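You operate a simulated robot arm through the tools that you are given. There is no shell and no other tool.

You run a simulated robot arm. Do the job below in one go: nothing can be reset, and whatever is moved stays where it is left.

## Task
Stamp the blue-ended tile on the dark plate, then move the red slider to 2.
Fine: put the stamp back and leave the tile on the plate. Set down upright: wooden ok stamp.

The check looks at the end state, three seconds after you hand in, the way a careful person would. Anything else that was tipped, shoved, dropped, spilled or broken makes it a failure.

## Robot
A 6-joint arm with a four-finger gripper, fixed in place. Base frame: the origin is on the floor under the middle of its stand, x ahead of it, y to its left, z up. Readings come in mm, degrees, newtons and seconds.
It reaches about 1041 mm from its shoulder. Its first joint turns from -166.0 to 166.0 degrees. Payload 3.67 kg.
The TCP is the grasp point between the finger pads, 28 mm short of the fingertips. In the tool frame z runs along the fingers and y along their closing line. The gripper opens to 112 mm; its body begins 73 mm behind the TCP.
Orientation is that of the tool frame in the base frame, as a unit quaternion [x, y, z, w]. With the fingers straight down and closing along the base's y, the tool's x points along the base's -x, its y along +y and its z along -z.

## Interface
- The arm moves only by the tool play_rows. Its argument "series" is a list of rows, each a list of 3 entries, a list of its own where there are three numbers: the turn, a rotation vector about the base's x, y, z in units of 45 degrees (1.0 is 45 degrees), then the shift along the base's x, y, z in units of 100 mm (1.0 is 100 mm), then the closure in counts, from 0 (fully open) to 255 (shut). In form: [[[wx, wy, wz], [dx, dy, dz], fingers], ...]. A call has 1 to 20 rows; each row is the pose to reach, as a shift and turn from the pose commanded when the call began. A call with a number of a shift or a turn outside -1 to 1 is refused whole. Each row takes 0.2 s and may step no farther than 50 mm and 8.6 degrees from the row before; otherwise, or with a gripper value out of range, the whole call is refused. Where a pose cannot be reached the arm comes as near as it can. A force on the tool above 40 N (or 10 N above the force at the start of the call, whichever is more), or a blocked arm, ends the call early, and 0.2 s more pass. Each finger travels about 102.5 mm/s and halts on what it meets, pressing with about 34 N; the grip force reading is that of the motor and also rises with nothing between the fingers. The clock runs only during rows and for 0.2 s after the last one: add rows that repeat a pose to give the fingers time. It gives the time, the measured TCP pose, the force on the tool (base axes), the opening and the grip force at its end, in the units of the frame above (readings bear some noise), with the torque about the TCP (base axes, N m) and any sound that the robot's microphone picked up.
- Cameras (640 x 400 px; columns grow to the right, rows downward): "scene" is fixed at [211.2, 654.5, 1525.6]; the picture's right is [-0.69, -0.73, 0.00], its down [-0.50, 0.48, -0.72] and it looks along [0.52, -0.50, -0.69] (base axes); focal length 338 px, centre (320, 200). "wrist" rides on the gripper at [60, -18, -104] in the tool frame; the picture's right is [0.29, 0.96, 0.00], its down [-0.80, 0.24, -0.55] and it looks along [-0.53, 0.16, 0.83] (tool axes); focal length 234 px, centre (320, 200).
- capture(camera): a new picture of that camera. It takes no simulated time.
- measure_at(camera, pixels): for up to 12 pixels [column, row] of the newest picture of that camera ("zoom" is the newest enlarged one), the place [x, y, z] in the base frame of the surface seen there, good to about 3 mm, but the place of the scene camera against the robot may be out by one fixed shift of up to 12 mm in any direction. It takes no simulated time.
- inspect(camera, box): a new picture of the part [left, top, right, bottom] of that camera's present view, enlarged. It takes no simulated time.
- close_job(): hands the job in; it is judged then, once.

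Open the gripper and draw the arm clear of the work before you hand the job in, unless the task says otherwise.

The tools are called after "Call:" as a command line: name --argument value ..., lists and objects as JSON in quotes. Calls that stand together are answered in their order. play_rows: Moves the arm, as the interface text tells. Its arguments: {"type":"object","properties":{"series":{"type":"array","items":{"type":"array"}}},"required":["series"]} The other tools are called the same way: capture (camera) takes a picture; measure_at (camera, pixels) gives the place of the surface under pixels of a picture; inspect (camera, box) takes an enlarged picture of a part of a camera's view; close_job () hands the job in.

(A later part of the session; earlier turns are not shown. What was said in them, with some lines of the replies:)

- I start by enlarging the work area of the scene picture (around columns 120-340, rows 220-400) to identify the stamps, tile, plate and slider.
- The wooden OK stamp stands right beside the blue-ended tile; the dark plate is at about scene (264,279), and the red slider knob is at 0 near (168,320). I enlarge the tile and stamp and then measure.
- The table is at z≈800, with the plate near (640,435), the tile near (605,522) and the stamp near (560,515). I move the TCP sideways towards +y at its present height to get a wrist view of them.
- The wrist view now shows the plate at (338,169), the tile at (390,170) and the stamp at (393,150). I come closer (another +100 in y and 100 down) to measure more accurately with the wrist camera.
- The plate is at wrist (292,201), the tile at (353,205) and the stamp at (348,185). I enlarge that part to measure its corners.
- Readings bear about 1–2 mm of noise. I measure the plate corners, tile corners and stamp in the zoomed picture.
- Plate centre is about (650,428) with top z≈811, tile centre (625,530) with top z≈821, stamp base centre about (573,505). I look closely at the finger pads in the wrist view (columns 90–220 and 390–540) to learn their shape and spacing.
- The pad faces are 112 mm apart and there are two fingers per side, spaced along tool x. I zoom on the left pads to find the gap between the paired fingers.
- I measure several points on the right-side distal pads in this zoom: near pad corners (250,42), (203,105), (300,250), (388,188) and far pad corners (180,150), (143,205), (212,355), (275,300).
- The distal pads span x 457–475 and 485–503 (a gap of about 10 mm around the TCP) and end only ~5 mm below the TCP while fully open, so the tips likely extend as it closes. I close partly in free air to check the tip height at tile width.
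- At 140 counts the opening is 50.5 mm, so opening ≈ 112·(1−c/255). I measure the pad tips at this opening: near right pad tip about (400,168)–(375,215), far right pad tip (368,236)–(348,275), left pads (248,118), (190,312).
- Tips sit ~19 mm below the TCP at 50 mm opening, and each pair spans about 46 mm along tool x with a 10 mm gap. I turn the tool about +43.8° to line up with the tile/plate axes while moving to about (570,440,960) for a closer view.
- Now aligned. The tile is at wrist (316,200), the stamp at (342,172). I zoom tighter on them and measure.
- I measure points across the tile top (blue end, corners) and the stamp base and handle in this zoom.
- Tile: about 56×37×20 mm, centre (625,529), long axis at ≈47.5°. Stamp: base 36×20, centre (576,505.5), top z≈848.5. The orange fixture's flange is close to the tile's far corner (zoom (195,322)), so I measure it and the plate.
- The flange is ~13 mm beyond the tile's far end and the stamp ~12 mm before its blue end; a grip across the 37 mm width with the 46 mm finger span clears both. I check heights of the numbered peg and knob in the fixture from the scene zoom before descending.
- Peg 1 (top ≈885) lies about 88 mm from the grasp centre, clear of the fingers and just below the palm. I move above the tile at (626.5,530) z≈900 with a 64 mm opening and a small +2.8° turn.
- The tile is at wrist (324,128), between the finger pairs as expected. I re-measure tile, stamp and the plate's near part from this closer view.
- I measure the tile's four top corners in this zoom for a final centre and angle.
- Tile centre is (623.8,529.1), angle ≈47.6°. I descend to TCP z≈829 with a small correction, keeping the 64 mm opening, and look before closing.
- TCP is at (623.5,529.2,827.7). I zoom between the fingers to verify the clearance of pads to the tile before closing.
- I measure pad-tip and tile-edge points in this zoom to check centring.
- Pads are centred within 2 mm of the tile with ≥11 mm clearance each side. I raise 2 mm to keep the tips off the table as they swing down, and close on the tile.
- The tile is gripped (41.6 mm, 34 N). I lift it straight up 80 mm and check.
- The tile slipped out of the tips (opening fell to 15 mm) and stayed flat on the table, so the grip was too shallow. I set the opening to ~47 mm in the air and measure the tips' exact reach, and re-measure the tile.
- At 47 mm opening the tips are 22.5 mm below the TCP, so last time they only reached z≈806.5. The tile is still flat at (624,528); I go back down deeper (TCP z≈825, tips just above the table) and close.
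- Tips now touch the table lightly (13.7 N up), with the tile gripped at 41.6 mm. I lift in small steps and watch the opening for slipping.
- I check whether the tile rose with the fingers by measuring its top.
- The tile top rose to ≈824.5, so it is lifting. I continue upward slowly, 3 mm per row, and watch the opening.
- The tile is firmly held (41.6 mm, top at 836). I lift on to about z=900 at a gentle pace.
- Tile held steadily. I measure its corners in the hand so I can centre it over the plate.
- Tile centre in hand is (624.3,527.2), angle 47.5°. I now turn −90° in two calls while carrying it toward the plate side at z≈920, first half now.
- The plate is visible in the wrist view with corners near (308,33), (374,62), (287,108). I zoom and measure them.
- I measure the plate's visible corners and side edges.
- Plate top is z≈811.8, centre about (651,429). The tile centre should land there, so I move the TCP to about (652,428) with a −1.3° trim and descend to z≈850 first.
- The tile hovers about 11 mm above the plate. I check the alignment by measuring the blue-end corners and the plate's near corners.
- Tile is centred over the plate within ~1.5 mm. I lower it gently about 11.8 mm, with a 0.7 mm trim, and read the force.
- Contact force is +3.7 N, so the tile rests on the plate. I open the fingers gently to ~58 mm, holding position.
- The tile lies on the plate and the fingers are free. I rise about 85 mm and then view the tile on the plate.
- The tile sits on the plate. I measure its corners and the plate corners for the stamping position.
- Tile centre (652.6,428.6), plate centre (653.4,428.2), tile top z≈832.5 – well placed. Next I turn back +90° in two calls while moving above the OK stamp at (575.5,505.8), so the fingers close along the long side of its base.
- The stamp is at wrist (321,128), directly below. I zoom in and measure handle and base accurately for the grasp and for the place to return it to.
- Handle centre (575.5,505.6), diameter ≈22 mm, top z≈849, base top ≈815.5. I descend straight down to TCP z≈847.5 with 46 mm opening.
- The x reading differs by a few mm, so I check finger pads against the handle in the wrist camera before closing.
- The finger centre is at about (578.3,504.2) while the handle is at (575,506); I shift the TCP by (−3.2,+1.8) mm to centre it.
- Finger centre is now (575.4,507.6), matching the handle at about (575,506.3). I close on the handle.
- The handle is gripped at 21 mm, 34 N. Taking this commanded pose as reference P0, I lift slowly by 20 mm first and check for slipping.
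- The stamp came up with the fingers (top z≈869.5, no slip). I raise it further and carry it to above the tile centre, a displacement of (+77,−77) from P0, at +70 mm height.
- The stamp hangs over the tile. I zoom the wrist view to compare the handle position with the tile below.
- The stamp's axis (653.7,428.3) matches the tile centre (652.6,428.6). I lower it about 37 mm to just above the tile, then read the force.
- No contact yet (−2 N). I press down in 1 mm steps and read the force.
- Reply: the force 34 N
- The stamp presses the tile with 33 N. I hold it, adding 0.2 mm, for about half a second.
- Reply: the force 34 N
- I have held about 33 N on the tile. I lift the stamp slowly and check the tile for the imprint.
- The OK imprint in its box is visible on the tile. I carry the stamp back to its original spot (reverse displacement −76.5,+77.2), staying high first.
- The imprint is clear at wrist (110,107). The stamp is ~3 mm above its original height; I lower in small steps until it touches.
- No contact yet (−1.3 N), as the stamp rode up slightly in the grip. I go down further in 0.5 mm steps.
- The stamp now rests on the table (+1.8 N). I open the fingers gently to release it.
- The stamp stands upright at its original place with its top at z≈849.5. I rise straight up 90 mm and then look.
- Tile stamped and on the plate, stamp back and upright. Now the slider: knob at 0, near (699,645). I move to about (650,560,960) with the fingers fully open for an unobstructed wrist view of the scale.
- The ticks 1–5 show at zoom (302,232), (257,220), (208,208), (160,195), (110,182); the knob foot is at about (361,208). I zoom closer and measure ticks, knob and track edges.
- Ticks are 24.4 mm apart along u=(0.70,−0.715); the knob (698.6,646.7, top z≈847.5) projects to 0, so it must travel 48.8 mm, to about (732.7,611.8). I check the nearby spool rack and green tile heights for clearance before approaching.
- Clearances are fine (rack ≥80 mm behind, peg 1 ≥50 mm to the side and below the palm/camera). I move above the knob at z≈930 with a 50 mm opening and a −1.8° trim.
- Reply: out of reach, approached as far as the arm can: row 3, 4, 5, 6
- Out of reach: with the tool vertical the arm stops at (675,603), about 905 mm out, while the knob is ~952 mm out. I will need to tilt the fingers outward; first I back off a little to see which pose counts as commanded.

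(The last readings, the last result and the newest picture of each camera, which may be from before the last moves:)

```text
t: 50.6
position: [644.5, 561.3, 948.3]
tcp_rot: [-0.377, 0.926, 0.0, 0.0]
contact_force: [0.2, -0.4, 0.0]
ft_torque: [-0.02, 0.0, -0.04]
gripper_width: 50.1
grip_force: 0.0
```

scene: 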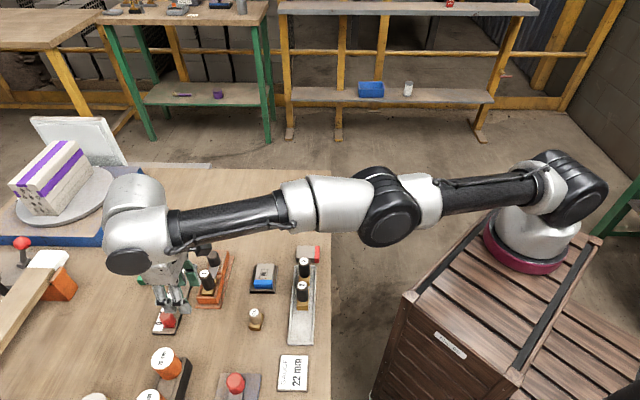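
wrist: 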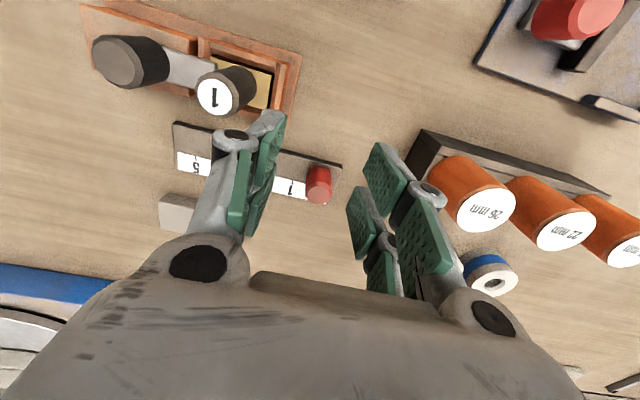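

The command base is the clamped pose, good. I now tilt the tool 18° about the track direction u so the fingers point outward (turn vector (0.28,−0.286,0)), staying high.

Call:
play_rows --series '[[[0.07, -0.0715, 0], [0.0, 0.0, 0.0], 141], [[0.14, -0.143, 0], [0.05, 0.05, 0], 141], [[0.21, -0.2145, 0], [0.1, 0.1, 0], 141], [[0.28, -0.286, 0], [0.15, 0.2, 0], 141], [[0.28, -0.286, 0], [0.15, 0.2, 0], 141]]'

Call:
capture --camera "wrist"

Call:
capture --camera "scene"

```text
t: 51.8
position: [660.5, 583.5, 945.9]
tcp_rot: [-0.372, 0.915, 0.059, 0.145]
contact_force: [0.1, 0.7, 0.3]
ft_torque: [0.04, 0.0, -0.02]
gripper_width: 50.2
grip_force: 0.0
```

```text
taken
```

wrist: 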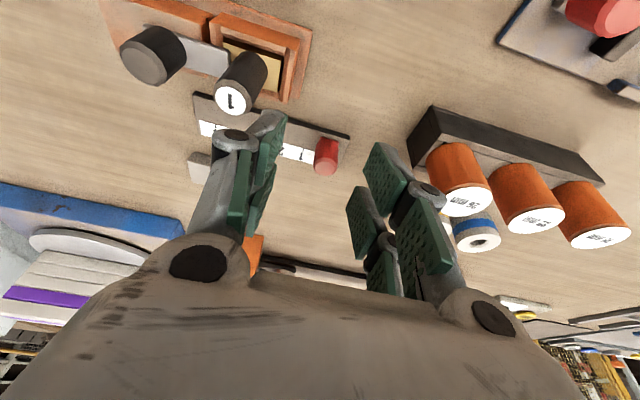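

```text
taken
```

scene: 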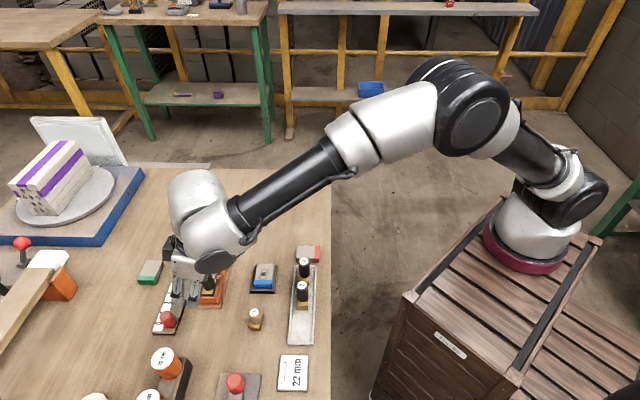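

With the tilt the elbow is bent again, so there is reach to spare. I re-measure the knob (wrist (326,157)) and ticks from here.

Call:
inspect --camera "wrist" --box '[275, 110, 365, 190]'

Call:
measure_at --camera "zoom" --pixels '[[330, 280], [290, 280], [365, 285], [320, 180], [200, 230], [120, 205]]'

```text
5.00 times, centred on (320, 150) of wrist
```

zoom: 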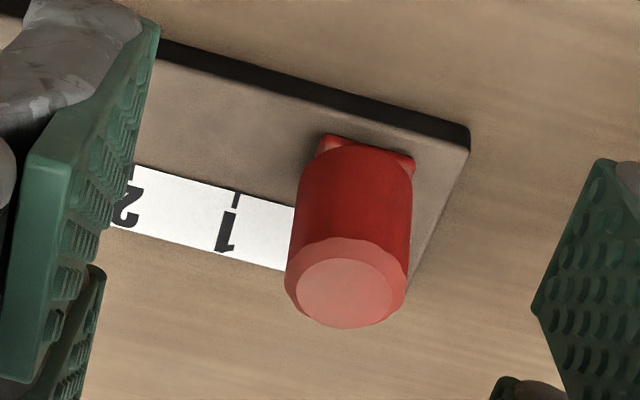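

```text
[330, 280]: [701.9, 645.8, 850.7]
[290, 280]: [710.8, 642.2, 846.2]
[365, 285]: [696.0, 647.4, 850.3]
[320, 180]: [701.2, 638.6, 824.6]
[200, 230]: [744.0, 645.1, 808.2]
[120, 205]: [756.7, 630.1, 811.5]
```

Call:
measure_at --camera "zoom" --pixels '[[346, 293], [292, 285], [402, 300], [345, 245], [350, 322], [328, 142], [410, 162], [370, 152], [235, 195], [468, 140], [345, 200], [130, 168]]'

```text
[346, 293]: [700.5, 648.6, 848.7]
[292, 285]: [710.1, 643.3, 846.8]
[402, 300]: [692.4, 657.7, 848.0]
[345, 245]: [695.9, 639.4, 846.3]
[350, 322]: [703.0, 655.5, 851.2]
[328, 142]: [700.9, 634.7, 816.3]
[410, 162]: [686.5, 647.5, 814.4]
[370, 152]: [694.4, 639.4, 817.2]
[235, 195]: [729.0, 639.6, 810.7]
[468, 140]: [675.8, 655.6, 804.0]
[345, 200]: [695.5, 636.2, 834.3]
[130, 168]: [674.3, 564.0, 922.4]
```

Knob centre is about (699.8,648), top z≈848.5. I move (still tilted) to above it at (696.3,644.6), z≈910, fingers straddling along the track.

Call:
play_rows --series '[[[0, 0, 0], [0.08, 0.13, -0.05], 141], [[0, 0, 0], [0.2, 0.34, -0.15], 141], [[0, 0, 0], [0.3, 0.52, -0.28], 141], [[0, 0, 0], [0.358, 0.611, -0.36], 141], [[0, 0, 0], [0.358, 0.611, -0.36], 141]]'

Call:
capture --camera "wrist"

Call:
capture --camera "scene"

```text
t: 53.0
position: [695.6, 643.4, 911.9]
tcp_rot: [-0.372, 0.915, 0.058, 0.146]
contact_force: [0.6, 0.1, 0.4]
ft_torque: [0.03, 0.02, -0.02]
gripper_width: 50.1
grip_force: 0.1
```

```text
taken
```

wrist: 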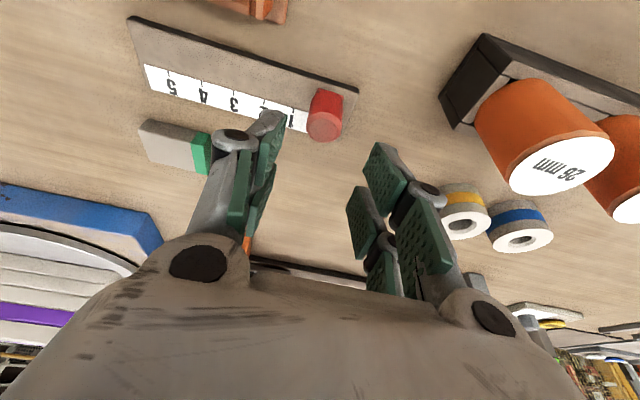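

```text
taken
```

scene: 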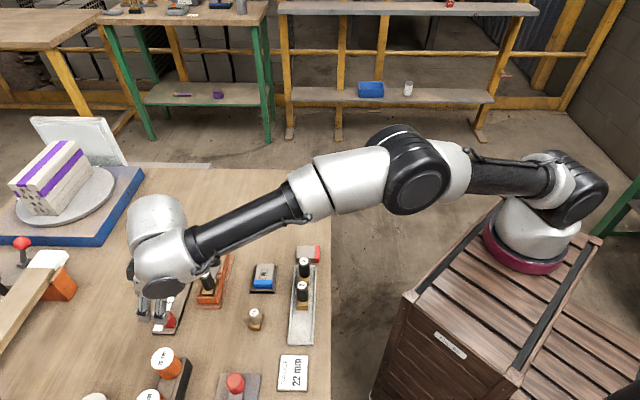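

Reached at (695.6,643.4,911.9) with the knob at wrist (325,115) between the finger planes. I descend to z≈853 and check clearance to the track.

Call:
play_rows --series '[[[0, 0, 0], [0, 0, -0.2], 141], [[0, 0, 0], [0, 0, -0.4], 141], [[0, 0, 0], [0, 0, -0.52], 141], [[0, 0, 0], [0, 0, -0.585], 141], [[0, 0, 0], [0, 0, -0.585], 141]]'

Call:
capture --camera "wrist"

Call:
inspect --camera "wrist" --box '[230, 50, 430, 210]'

Call:
inspect --camera "scene" --box '[110, 200, 250, 350]'

```text
t: 54.2
position: [695.2, 644.1, 854.0]
tcp_rot: [-0.373, 0.915, 0.059, 0.144]
contact_force: [0.0, 0.0, -0.4]
ft_torque: [-0.03, -0.01, -0.01]
gripper_width: 50.1
grip_force: 0.1
```

```text
taken
```

wrist: 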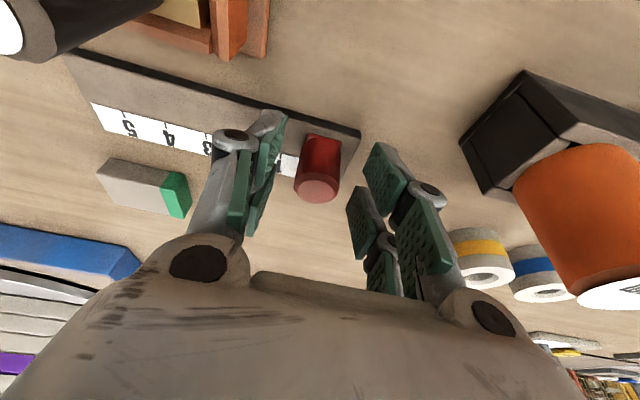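

```text
2.50 times, centred on (330, 130) of wrist
```

zoom: 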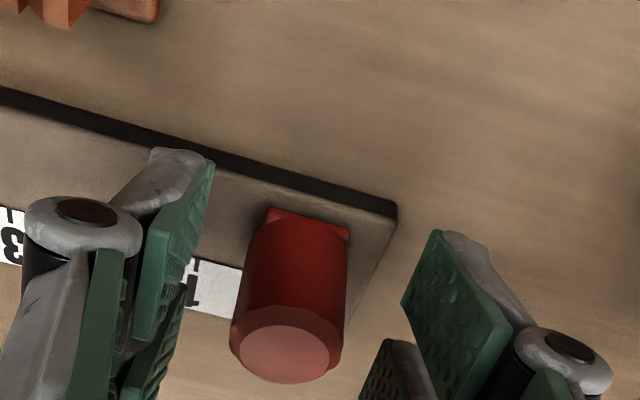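

```text
2.67 times, centred on (180, 275) of scene
```

zoom: 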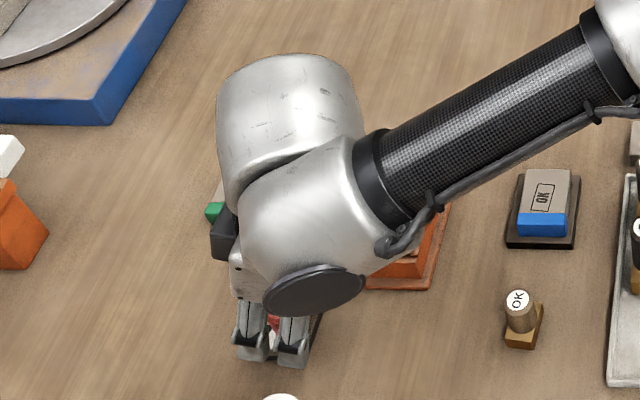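

The fingers straddle the knob. I measure pad tips and knob to check centring and height over the track (z≈811.5).

Call:
inspect --camera "wrist" --box '[230, 90, 430, 250]'

Call:
measure_at --camera "zoom" --pixels '[[434, 140], [403, 200], [385, 245], [364, 290], [212, 65], [205, 85], [180, 185], [285, 250], [240, 245], [332, 262], [300, 115], [290, 215]]'

```text
2.50 times, centred on (330, 170) of wrist
```

zoom: 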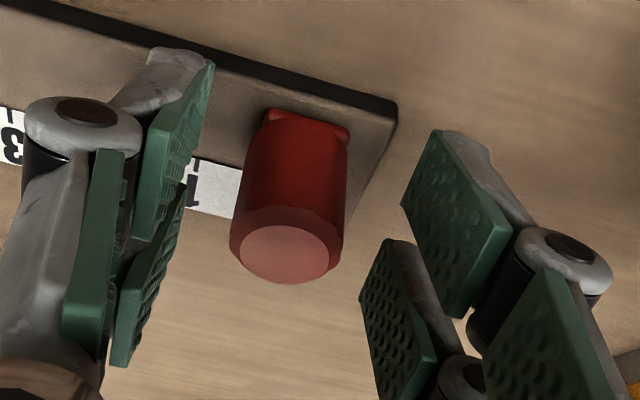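

```text
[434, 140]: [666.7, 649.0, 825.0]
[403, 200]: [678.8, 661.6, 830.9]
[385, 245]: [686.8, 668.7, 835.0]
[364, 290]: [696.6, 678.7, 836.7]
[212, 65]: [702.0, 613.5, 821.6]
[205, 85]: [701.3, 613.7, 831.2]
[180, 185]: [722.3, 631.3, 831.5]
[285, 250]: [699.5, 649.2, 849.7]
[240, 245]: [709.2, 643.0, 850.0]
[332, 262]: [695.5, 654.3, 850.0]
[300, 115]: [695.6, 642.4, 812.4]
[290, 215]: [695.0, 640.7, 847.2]
```

Fingers are centred on the knob along the track (27.1 vs 25.6 mm) and nearly so across it. I nudge +2 mm outward and 2 mm down, then close on the knob.

Call:
play_rows --series '[[[0, 0, 0], [0.02, 0.02, -0.02], 141], [[0, 0, 0], [0.02, 0.02, -0.02], 170], [[0, 0, 0], [0.02, 0.02, -0.02], 190], [[0, 0, 0], [0.02, 0.02, -0.02], 210], [[0, 0, 0], [0.02, 0.02, -0.02], 230], [[0, 0, 0], [0.02, 0.02, -0.02], 230]]'

Call:
capture --camera "wrist"

Call:
inspect --camera "wrist" --box '[230, 90, 430, 250]'

```text
t: 55.6
position: [697.3, 645.9, 850.3]
tcp_rot: [-0.373, 0.915, 0.06, 0.145]
contact_force: [4.6, -3.9, 1.8]
ft_torque: [-0.16, 0.05, -0.03]
gripper_width: 24.1
grip_force: 45.7
```

```text
taken
```

wrist: 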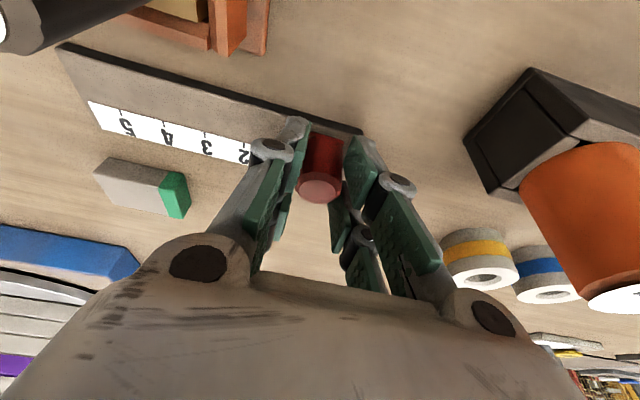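

```text
2.50 times, centred on (330, 170) of wrist
```

zoom: 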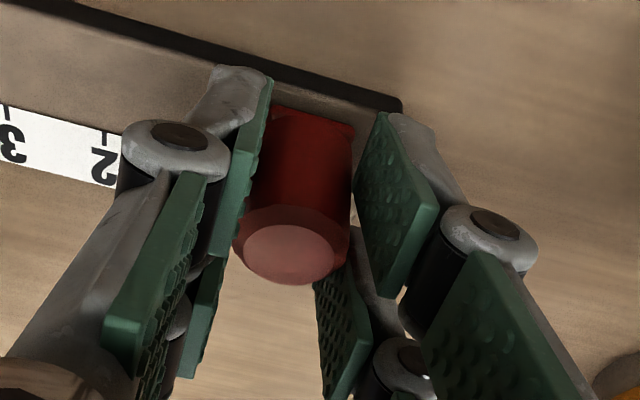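

The knob is gripped (24 mm). I now drag it along the rail direction (0.704,−0.710) by two scale units, (34.3,−34.6) mm, in small rows while watching the force.

Call:
play_rows --series '[[[0, 0, 0], [0.02, -0.02, 0], 230], [[0, 0, 0], [0.05, -0.05, 0], 230], [[0, 0, 0], [0.085, -0.086, 0], 230], [[0, 0, 0], [0.12, -0.121, 0], 230], [[0, 0, 0], [0.155, -0.156, 0], 230], [[0, 0, 0], [0.19, -0.192, 0], 230]]'

Call:
capture --camera "wrist"

Call:
inspect --camera "scene" --box '[140, 250, 240, 350]'

```text
t: 57.0
position: [715.7, 626.3, 851.1]
tcp_rot: [-0.372, 0.915, 0.06, 0.146]
contact_force: [0.1, 1.0, 13.0]
ft_torque: [-0.43, 0.47, -0.01]
gripper_width: 24.4
grip_force: 44.7
```

```text
taken
```

wrist: 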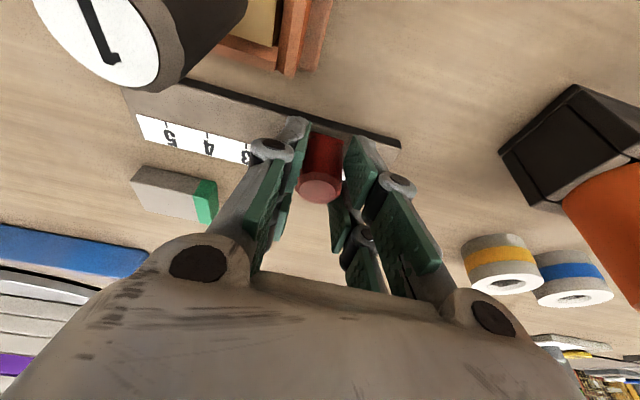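

```text
4.00 times, centred on (190, 300) of scene
```

zoom: 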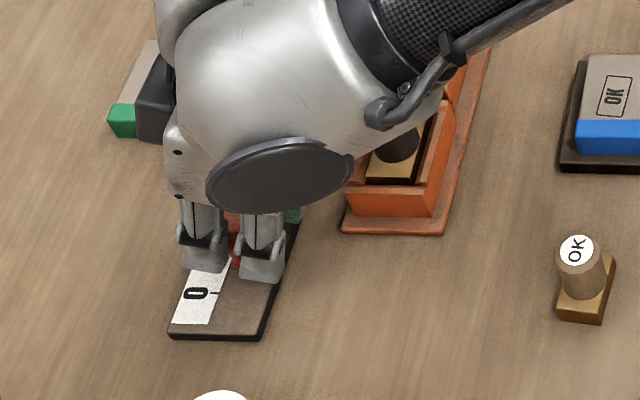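

The slider is moving (past 1), but an upward force of 13 N has built up. I check that peg 1 (wrist (100,40)) is untouched and see where the fingertips are relative to the track.

Call:
measure_at --camera "wrist" --pixels '[[110, 30], [60, 40], [150, 60], [320, 188], [200, 145], [300, 122], [290, 85], [240, 60]]'

Call:
inspect --camera "wrist" --box '[230, 90, 430, 250]'

Call:
measure_at --camera "zoom" --pixels '[[270, 82], [262, 130], [383, 118], [358, 170], [340, 235], [318, 290], [300, 130], [290, 250], [225, 270], [250, 80]]'

```text
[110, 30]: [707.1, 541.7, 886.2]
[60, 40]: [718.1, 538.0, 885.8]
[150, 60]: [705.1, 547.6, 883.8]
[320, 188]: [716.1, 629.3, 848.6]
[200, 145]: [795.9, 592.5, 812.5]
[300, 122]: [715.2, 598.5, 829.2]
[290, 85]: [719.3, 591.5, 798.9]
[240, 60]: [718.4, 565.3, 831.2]
```

```text
2.50 times, centred on (330, 170) of wrist
```

zoom: 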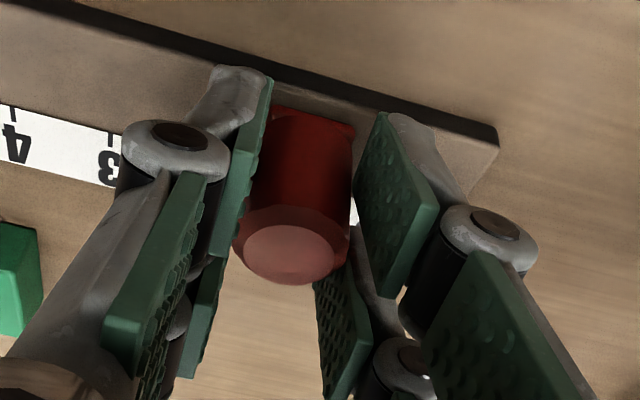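

```text
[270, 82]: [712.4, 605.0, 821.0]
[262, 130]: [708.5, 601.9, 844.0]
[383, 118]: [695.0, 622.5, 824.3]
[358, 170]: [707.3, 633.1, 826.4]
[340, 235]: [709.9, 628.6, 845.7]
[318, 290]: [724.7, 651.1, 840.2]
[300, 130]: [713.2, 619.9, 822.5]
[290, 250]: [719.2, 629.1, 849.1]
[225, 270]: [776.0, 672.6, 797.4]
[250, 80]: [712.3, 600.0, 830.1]
```

Peg 1 is unmoved at (710,542,886) and nothing else is in contact; the force is likely vertical binding on the knob/track. I raise 1.5 mm to relieve it and read again.

Call:
play_rows --series '[[[0, 0, 0], [0, 0, 0.01], 230], [[0, 0, 0], [0, 0, 0.015], 230]]'

```text
t: 57.6
position: [716.8, 625.7, 851.5]
tcp_rot: [-0.373, 0.915, 0.059, 0.145]
contact_force: [0.2, 1.2, 4.2]
ft_torque: [0.49, -0.39, 0.0]
gripper_width: 24.1
grip_force: 45.0
```

Force is down to 4 N. I continue the drag by (14.1,−14.2) mm with a slight rise, then compare the knob with the ticks.

Call:
play_rows --series '[[[0, 0, 0], [0.03, -0.03, 0.003], 230], [[0, 0, 0], [0.06, -0.06, 0.006], 230], [[0, 0, 0], [0.09, -0.091, 0.01], 230], [[0, 0, 0], [0.12, -0.121, 0.012], 230], [[0, 0, 0], [0.141, -0.142, 0.012], 230], [[0, 0, 0], [0.141, -0.142, 0.012], 230]]'

Call:
capture --camera "wrist"

Call:
inspect --camera "scene" --box '[140, 240, 240, 340]'

Call:
inspect --camera "wrist" --box '[150, 80, 430, 250]'

```text
t: 59.0
position: [731.5, 612.7, 851.5]
tcp_rot: [-0.372, 0.915, 0.058, 0.144]
contact_force: [7.4, 6.4, -24.5]
ft_torque: [0.36, -0.27, 0.02]
gripper_width: 24.0
grip_force: 44.4
```

```text
taken
```

wrist: 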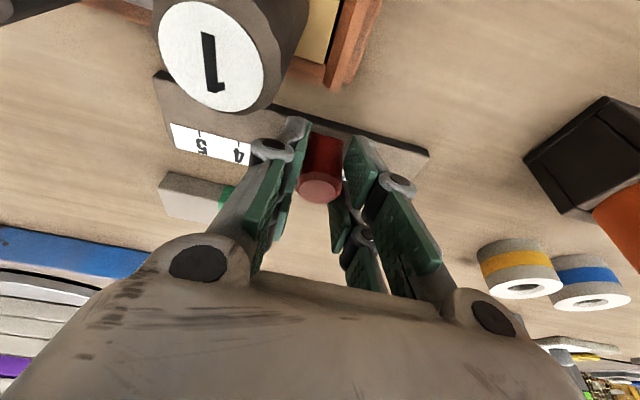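

```text
4.00 times, centred on (190, 290) of scene
```

zoom: 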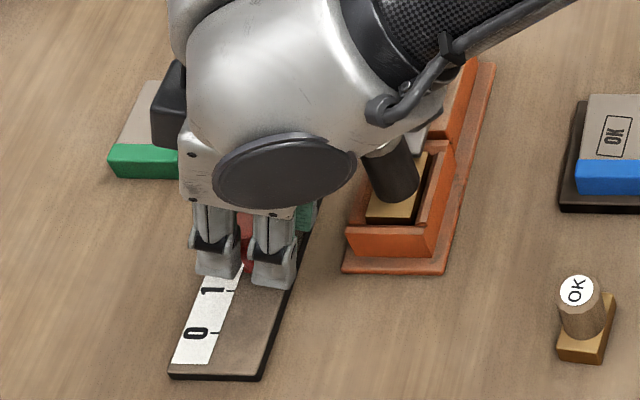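

```text
2.29 times, centred on (290, 165) of wrist
```

zoom: 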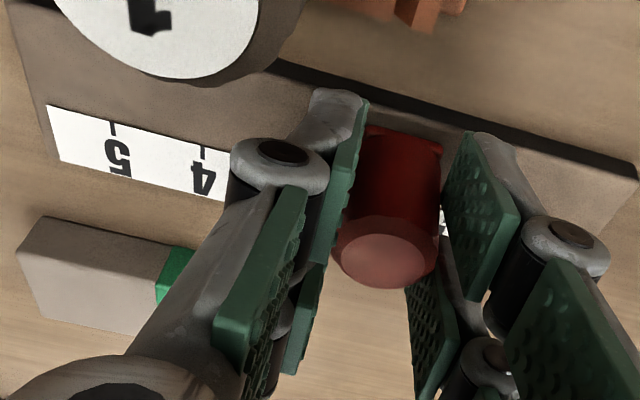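

The vertical force turned to −24 N (my small raise pulls up on the knob), so I lower 1.2 mm to relieve it, then measure the knob against the ticks.

Call:
play_rows --series '[[[0, 0, 0], [0, 0, -0.006], 230], [[0, 0, 0], [0, 0, -0.012], 230]]'

Call:
inspect --camera "wrist" --box '[150, 80, 430, 250]'

Call:
measure_at --camera "zoom" --pixels '[[113, 130], [203, 152], [383, 255], [335, 250], [435, 262], [383, 232], [390, 285], [385, 140], [442, 155], [372, 130], [200, 30], [120, 30]]'

```text
t: 59.6
position: [729.7, 612.6, 852.0]
tcp_rot: [-0.372, 0.915, 0.059, 0.144]
contact_force: [1.5, 0.9, -18.4]
ft_torque: [-0.94, 0.95, 0.0]
gripper_width: 24.2
grip_force: 44.7
```

```text
2.29 times, centred on (290, 165) of wrist
```

zoom: 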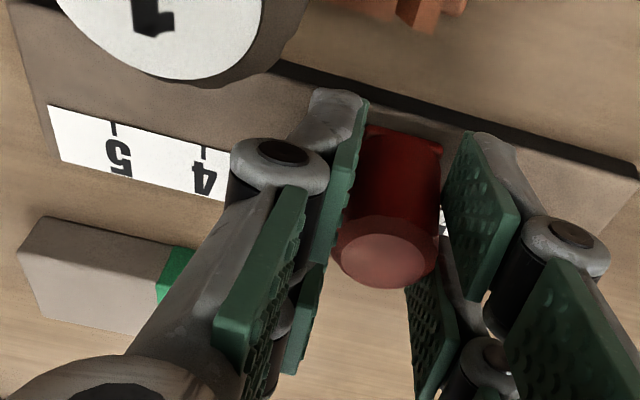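

```text
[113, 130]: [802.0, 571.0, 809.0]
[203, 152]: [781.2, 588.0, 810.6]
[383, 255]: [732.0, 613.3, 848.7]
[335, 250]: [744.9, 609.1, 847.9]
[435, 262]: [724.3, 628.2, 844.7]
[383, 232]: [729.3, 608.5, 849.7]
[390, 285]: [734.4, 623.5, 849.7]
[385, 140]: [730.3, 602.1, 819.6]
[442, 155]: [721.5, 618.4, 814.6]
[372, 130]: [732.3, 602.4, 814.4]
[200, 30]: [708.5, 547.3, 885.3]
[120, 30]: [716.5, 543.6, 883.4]
```

The knob is at roughly 1.85–1.9 on the scale by measurement, and there is residual strain in the grip. I open the fingers slightly (to ~40 mm) to let everything relax and then read the position accurately.

Call:
play_rows --series '[[[0, 0, 0], [0, 0, 0], 190], [[0, 0, 0], [0, 0, 0], 175], [[0, 0, 0], [0, 0, 0], 165], [[0, 0, 0], [0, 0, 0], 165]]'

Call:
capture --camera "wrist"

Call:
inspect --camera "wrist" --box '[150, 80, 430, 250]'

Call:
inspect --camera "scene" --box '[140, 240, 240, 340]'

```text
t: 60.6
position: [730.5, 611.3, 853.3]
tcp_rot: [-0.373, 0.915, 0.06, 0.145]
contact_force: [0.0, -0.8, -0.6]
ft_torque: [0.03, 0.01, 0.01]
gripper_width: 39.3
grip_force: 0.0
```

```text
taken
```

wrist: 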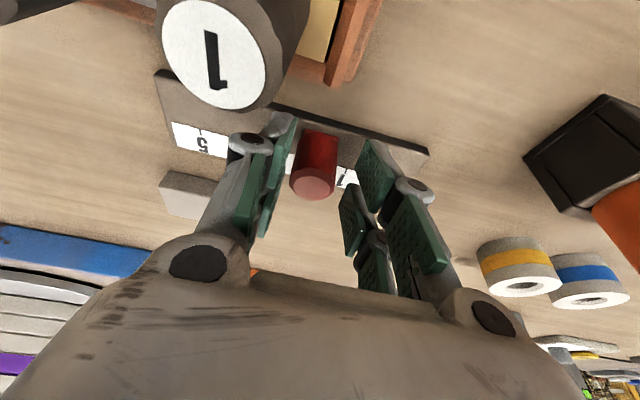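

```text
2.29 times, centred on (290, 165) of wrist
```

zoom: 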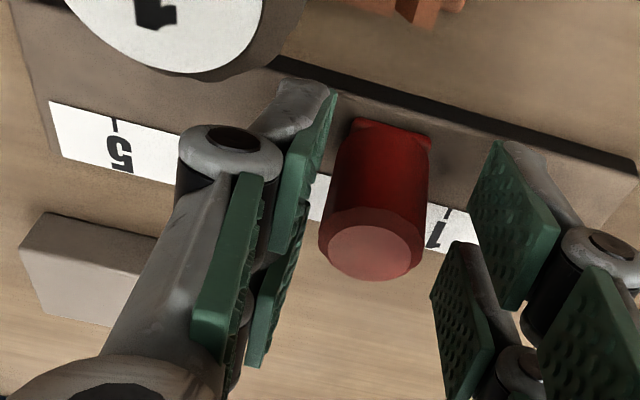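

```text
4.00 times, centred on (190, 290) of scene
```

zoom: 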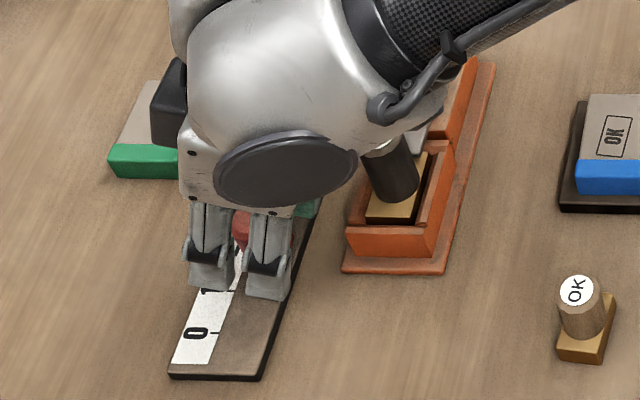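

Forces are zero now. Visible are tick 1 at zoom (448,212) and tick 5 at (114,122) with the knob foot corners at (355,124) and (430,140). I measure these.

Call:
measure_at --camera "wrist" --pixels '[[313, 185], [318, 140]]'

Call:
inspect --camera "wrist" --box '[270, 105, 370, 215]'

```text
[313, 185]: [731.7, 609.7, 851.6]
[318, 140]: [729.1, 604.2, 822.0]
```

```text
3.64 times, centred on (320, 160) of wrist
```

zoom: 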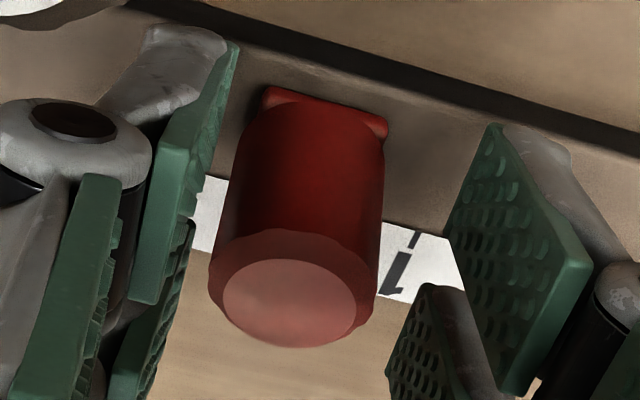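

To read the scale without finger occlusion I rise straight up clear of the knob.

Call:
play_rows --series '[[[0, 0, 0], [0, 0, 0.1], 165], [[0, 0, 0], [0, 0, 0.3], 165], [[0, 0, 0], [0, 0, 0.6], 165], [[0, 0, 0], [0, 0, 0.9], 165], [[0, 0, 0], [0, 0, 0.9], 165]]'

Call:
play_rows --series '[[[-0.07, 0.0715, 0], [-0.15, -0.1, 0.03], 100], [[-0.14, 0.143, 0], [-0.35, -0.22, 0.06], 50], [[-0.21, 0.2145, 0], [-0.55, -0.35, 0.1], 0], [[-0.28, 0.286, 0], [-0.75, -0.47, 0.1], 0], [[-0.28, 0.286, 0], [-0.8, -0.52, 0.1], 0], [[-0.28, 0.286, 0], [-0.8, -0.52, 0.1], 0]]'

Call:
capture --camera "wrist"

Call:
inspect --camera "scene" --box '[140, 240, 240, 340]'

```text
t: 61.8
position: [728.9, 613.4, 940.4]
tcp_rot: [-0.373, 0.915, 0.059, 0.144]
contact_force: [0.2, -0.3, 0.3]
ft_torque: [0.0, -0.04, -0.03]
gripper_width: 39.9
grip_force: 0.1
```

```text
t: 63.2
position: [649.9, 560.4, 951.1]
tcp_rot: [-0.377, 0.926, 0.0, 0.0]
contact_force: [0.1, -0.6, -0.8]
ft_torque: [0.01, 0.02, -0.03]
gripper_width: 111.6
grip_force: 0.0
```

```text
taken
```

wrist: 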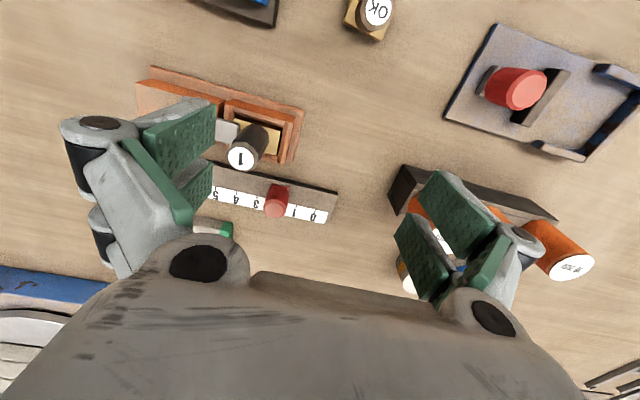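

```text
4.00 times, centred on (190, 290) of scene
```

zoom: 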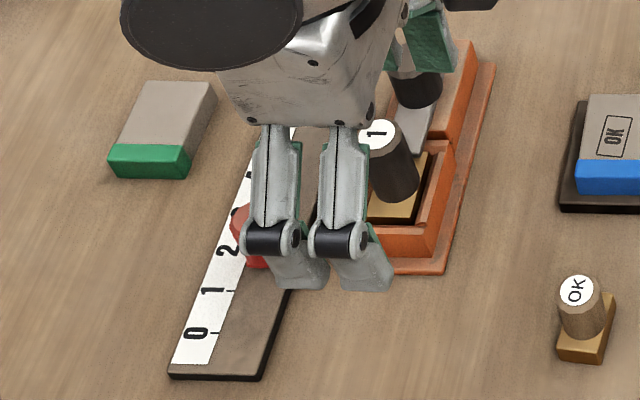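

Now the full scale is visible with the knob near 2 (wrist (277,202)). I zoom in on it to read the position.

Call:
inspect --camera "wrist" --box '[205, 160, 345, 235]'

Call:
inspect --camera "wrist" --box '[245, 170, 315, 230]'

```text
4.57 times, centred on (275, 198) of wrist
```

zoom: 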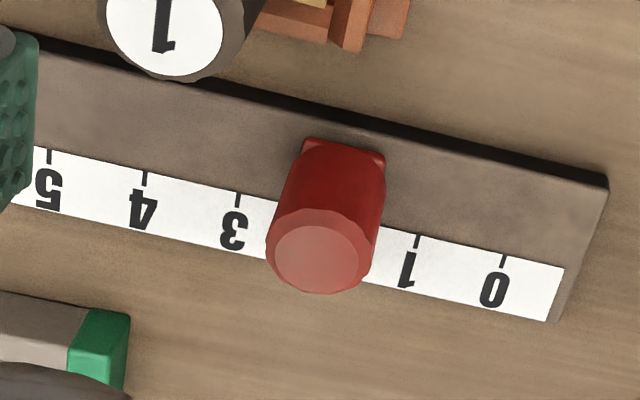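

```text
6.67 times, centred on (280, 200) of wrist
```

zoom: 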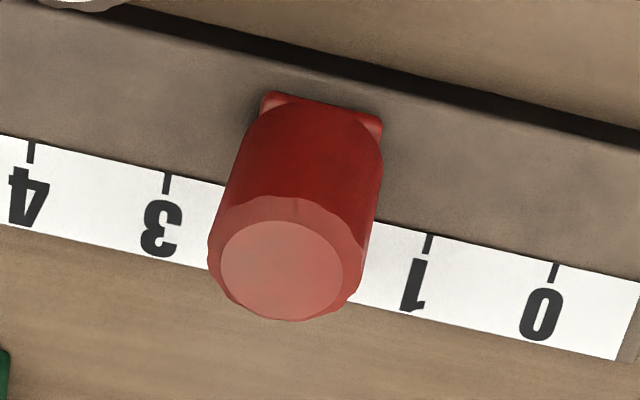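

In this zoom ticks 0, 1, 3, 4 are at (555,265), (430,237), (166,175), (31,142); the foot corners are (267,96) and (379,121). I measure these in 3D to compute the slider reading.

Call:
measure_at --camera "zoom" --pixels '[[555, 265], [430, 237], [166, 175], [31, 142], [269, 99], [377, 122], [323, 108], [282, 270], [225, 262], [340, 272], [290, 228], [285, 312]]'

Call:
measure_at --camera "zoom" --pixels '[[554, 268], [429, 240], [165, 178], [30, 145], [268, 102], [376, 126], [322, 115], [283, 268], [226, 266], [338, 275], [292, 230], [286, 308]]'

```text
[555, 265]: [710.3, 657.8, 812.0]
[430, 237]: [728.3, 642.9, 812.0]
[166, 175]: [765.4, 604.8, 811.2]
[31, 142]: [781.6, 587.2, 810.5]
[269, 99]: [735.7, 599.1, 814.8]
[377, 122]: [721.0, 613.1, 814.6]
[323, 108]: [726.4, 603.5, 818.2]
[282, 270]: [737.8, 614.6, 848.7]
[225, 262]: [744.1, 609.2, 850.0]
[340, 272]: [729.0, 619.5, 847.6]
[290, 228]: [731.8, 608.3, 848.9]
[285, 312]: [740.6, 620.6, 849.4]
```

```text
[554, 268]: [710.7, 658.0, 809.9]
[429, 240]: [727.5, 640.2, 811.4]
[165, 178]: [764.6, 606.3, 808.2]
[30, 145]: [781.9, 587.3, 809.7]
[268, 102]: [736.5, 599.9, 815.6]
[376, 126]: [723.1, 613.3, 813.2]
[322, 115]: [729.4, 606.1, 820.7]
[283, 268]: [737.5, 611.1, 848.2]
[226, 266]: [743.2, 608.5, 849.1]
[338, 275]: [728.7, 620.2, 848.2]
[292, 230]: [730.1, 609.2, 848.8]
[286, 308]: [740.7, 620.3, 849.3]
```

The knob centre projects to 82.2–82.8 mm and tick 2 to 82.8–83.0 mm (25 mm spacing), so the slider reads 2 within about 0.5 mm. I withdraw the arm upward and back toward the robot, gripper open.

Call:
play_rows --series '[[[0, 0, 0], [0, 0, 0.4], 0], [[0, 0, 0], [-0.2, -0.2, 0.8], 0], [[0, 0, 0], [-0.5, -0.5, 1.0], 0], [[0, 0, 0], [-0.8, -0.8, 1.0], 0], [[0, 0, 0], [-1.0, -1.0, 1.0], 0]]'

Call:
play_rows --series '[[[0, 0, 0], [0, -0.45, 0.15], 0], [[0, 0, 0], [0, -0.9, 0.3], 0], [[0, 0, 0], [0, -1.0, 0.3], 0]]'

Call:
play_rows --series '[[[0, 0, 0], [0, -0.45, 0.15], 0], [[0, 0, 0], [0, -0.9, 0.3], 0], [[0, 0, 0], [0, -1.0, 0.3], 0]]'

Call:
capture --camera "scene"

Call:
inspect --camera "scene" --box '[130, 230, 330, 360]'

Call:
inspect --camera "scene" --box '[140, 240, 240, 340]'

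```text
t: 64.4
position: [549.1, 460.2, 1048.7]
tcp_rot: [-0.377, 0.926, 0.0, -0.001]
contact_force: [0.3, -0.7, 0.1]
ft_torque: [0.05, 0.03, -0.02]
gripper_width: 111.9
grip_force: 0.1
```

```text
t: 65.2
position: [550.8, 360.4, 1081.9]
tcp_rot: [-0.378, 0.926, 0.0, 0.0]
contact_force: [-0.8, 0.7, 0.0]
ft_torque: [-0.05, 0.01, -0.02]
gripper_width: 112.0
grip_force: 0.0
```

```text
t: 66.0
position: [551.5, 259.5, 1111.7]
tcp_rot: [-0.377, 0.926, 0.0, -0.001]
contact_force: [0.7, 1.0, -0.5]
ft_torque: [-0.03, -0.01, 0.01]
gripper_width: 112.0
grip_force: 0.1
```

```text
taken
```

scene: 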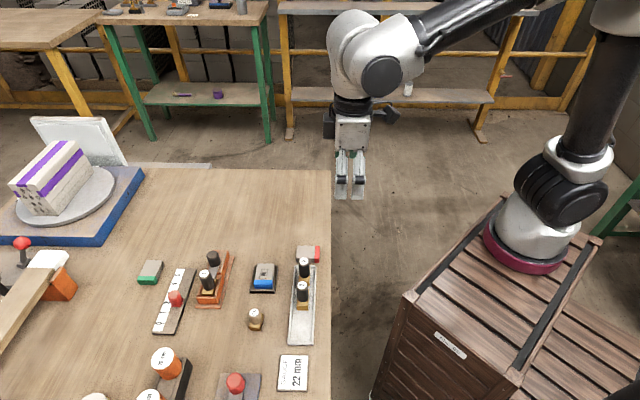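

```text
3.08 times, centred on (230, 295) of scene
```

zoom: 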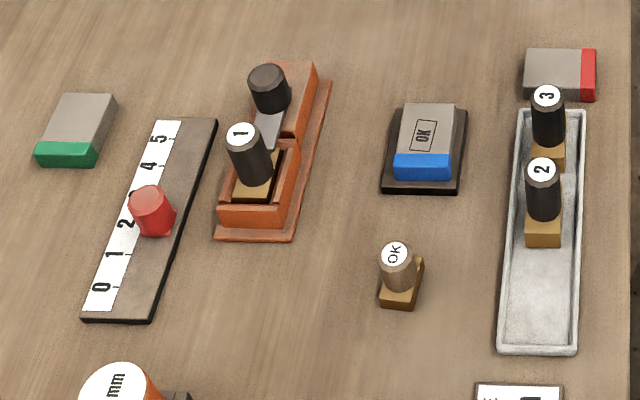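

```text
4.00 times, centred on (190, 290) of scene
```

zoom: 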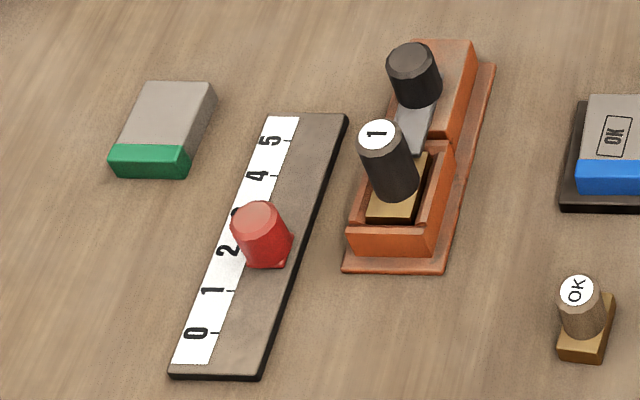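

The final view shows the tile stamped "OK" lying on the dark plate, the OK stamp upright at its original spot (scene (254,312)), the slider at 2, and everything else undisturbed; the gripper is open and the arm is clear. I hand the job in.

Call:
close_job

```text
The job is handed in.
```

The blue-ended tile is stamped "OK" and lying on the dark plate, and the red slider reads 2, within about 1 mm of the mark. I handed the job in.

- **Stamp:** the wooden OK stamp is back at its original spot and standing upright.
- **Tile:** my first attempt to lift it was too shallow. It slipped out of the fingers and stayed flat on the table. A deeper grip worked, and I turned the tile a quarter turn so it sits fully within the plate.
- **Slider:** it was out of reach with the gripper straight down, so I tilted the gripper about 18° outward to drag the knob.
- **Everything else:** the last scene picture shows nothing else knocked or moved. The gripper is open and the arm is drawn clear.
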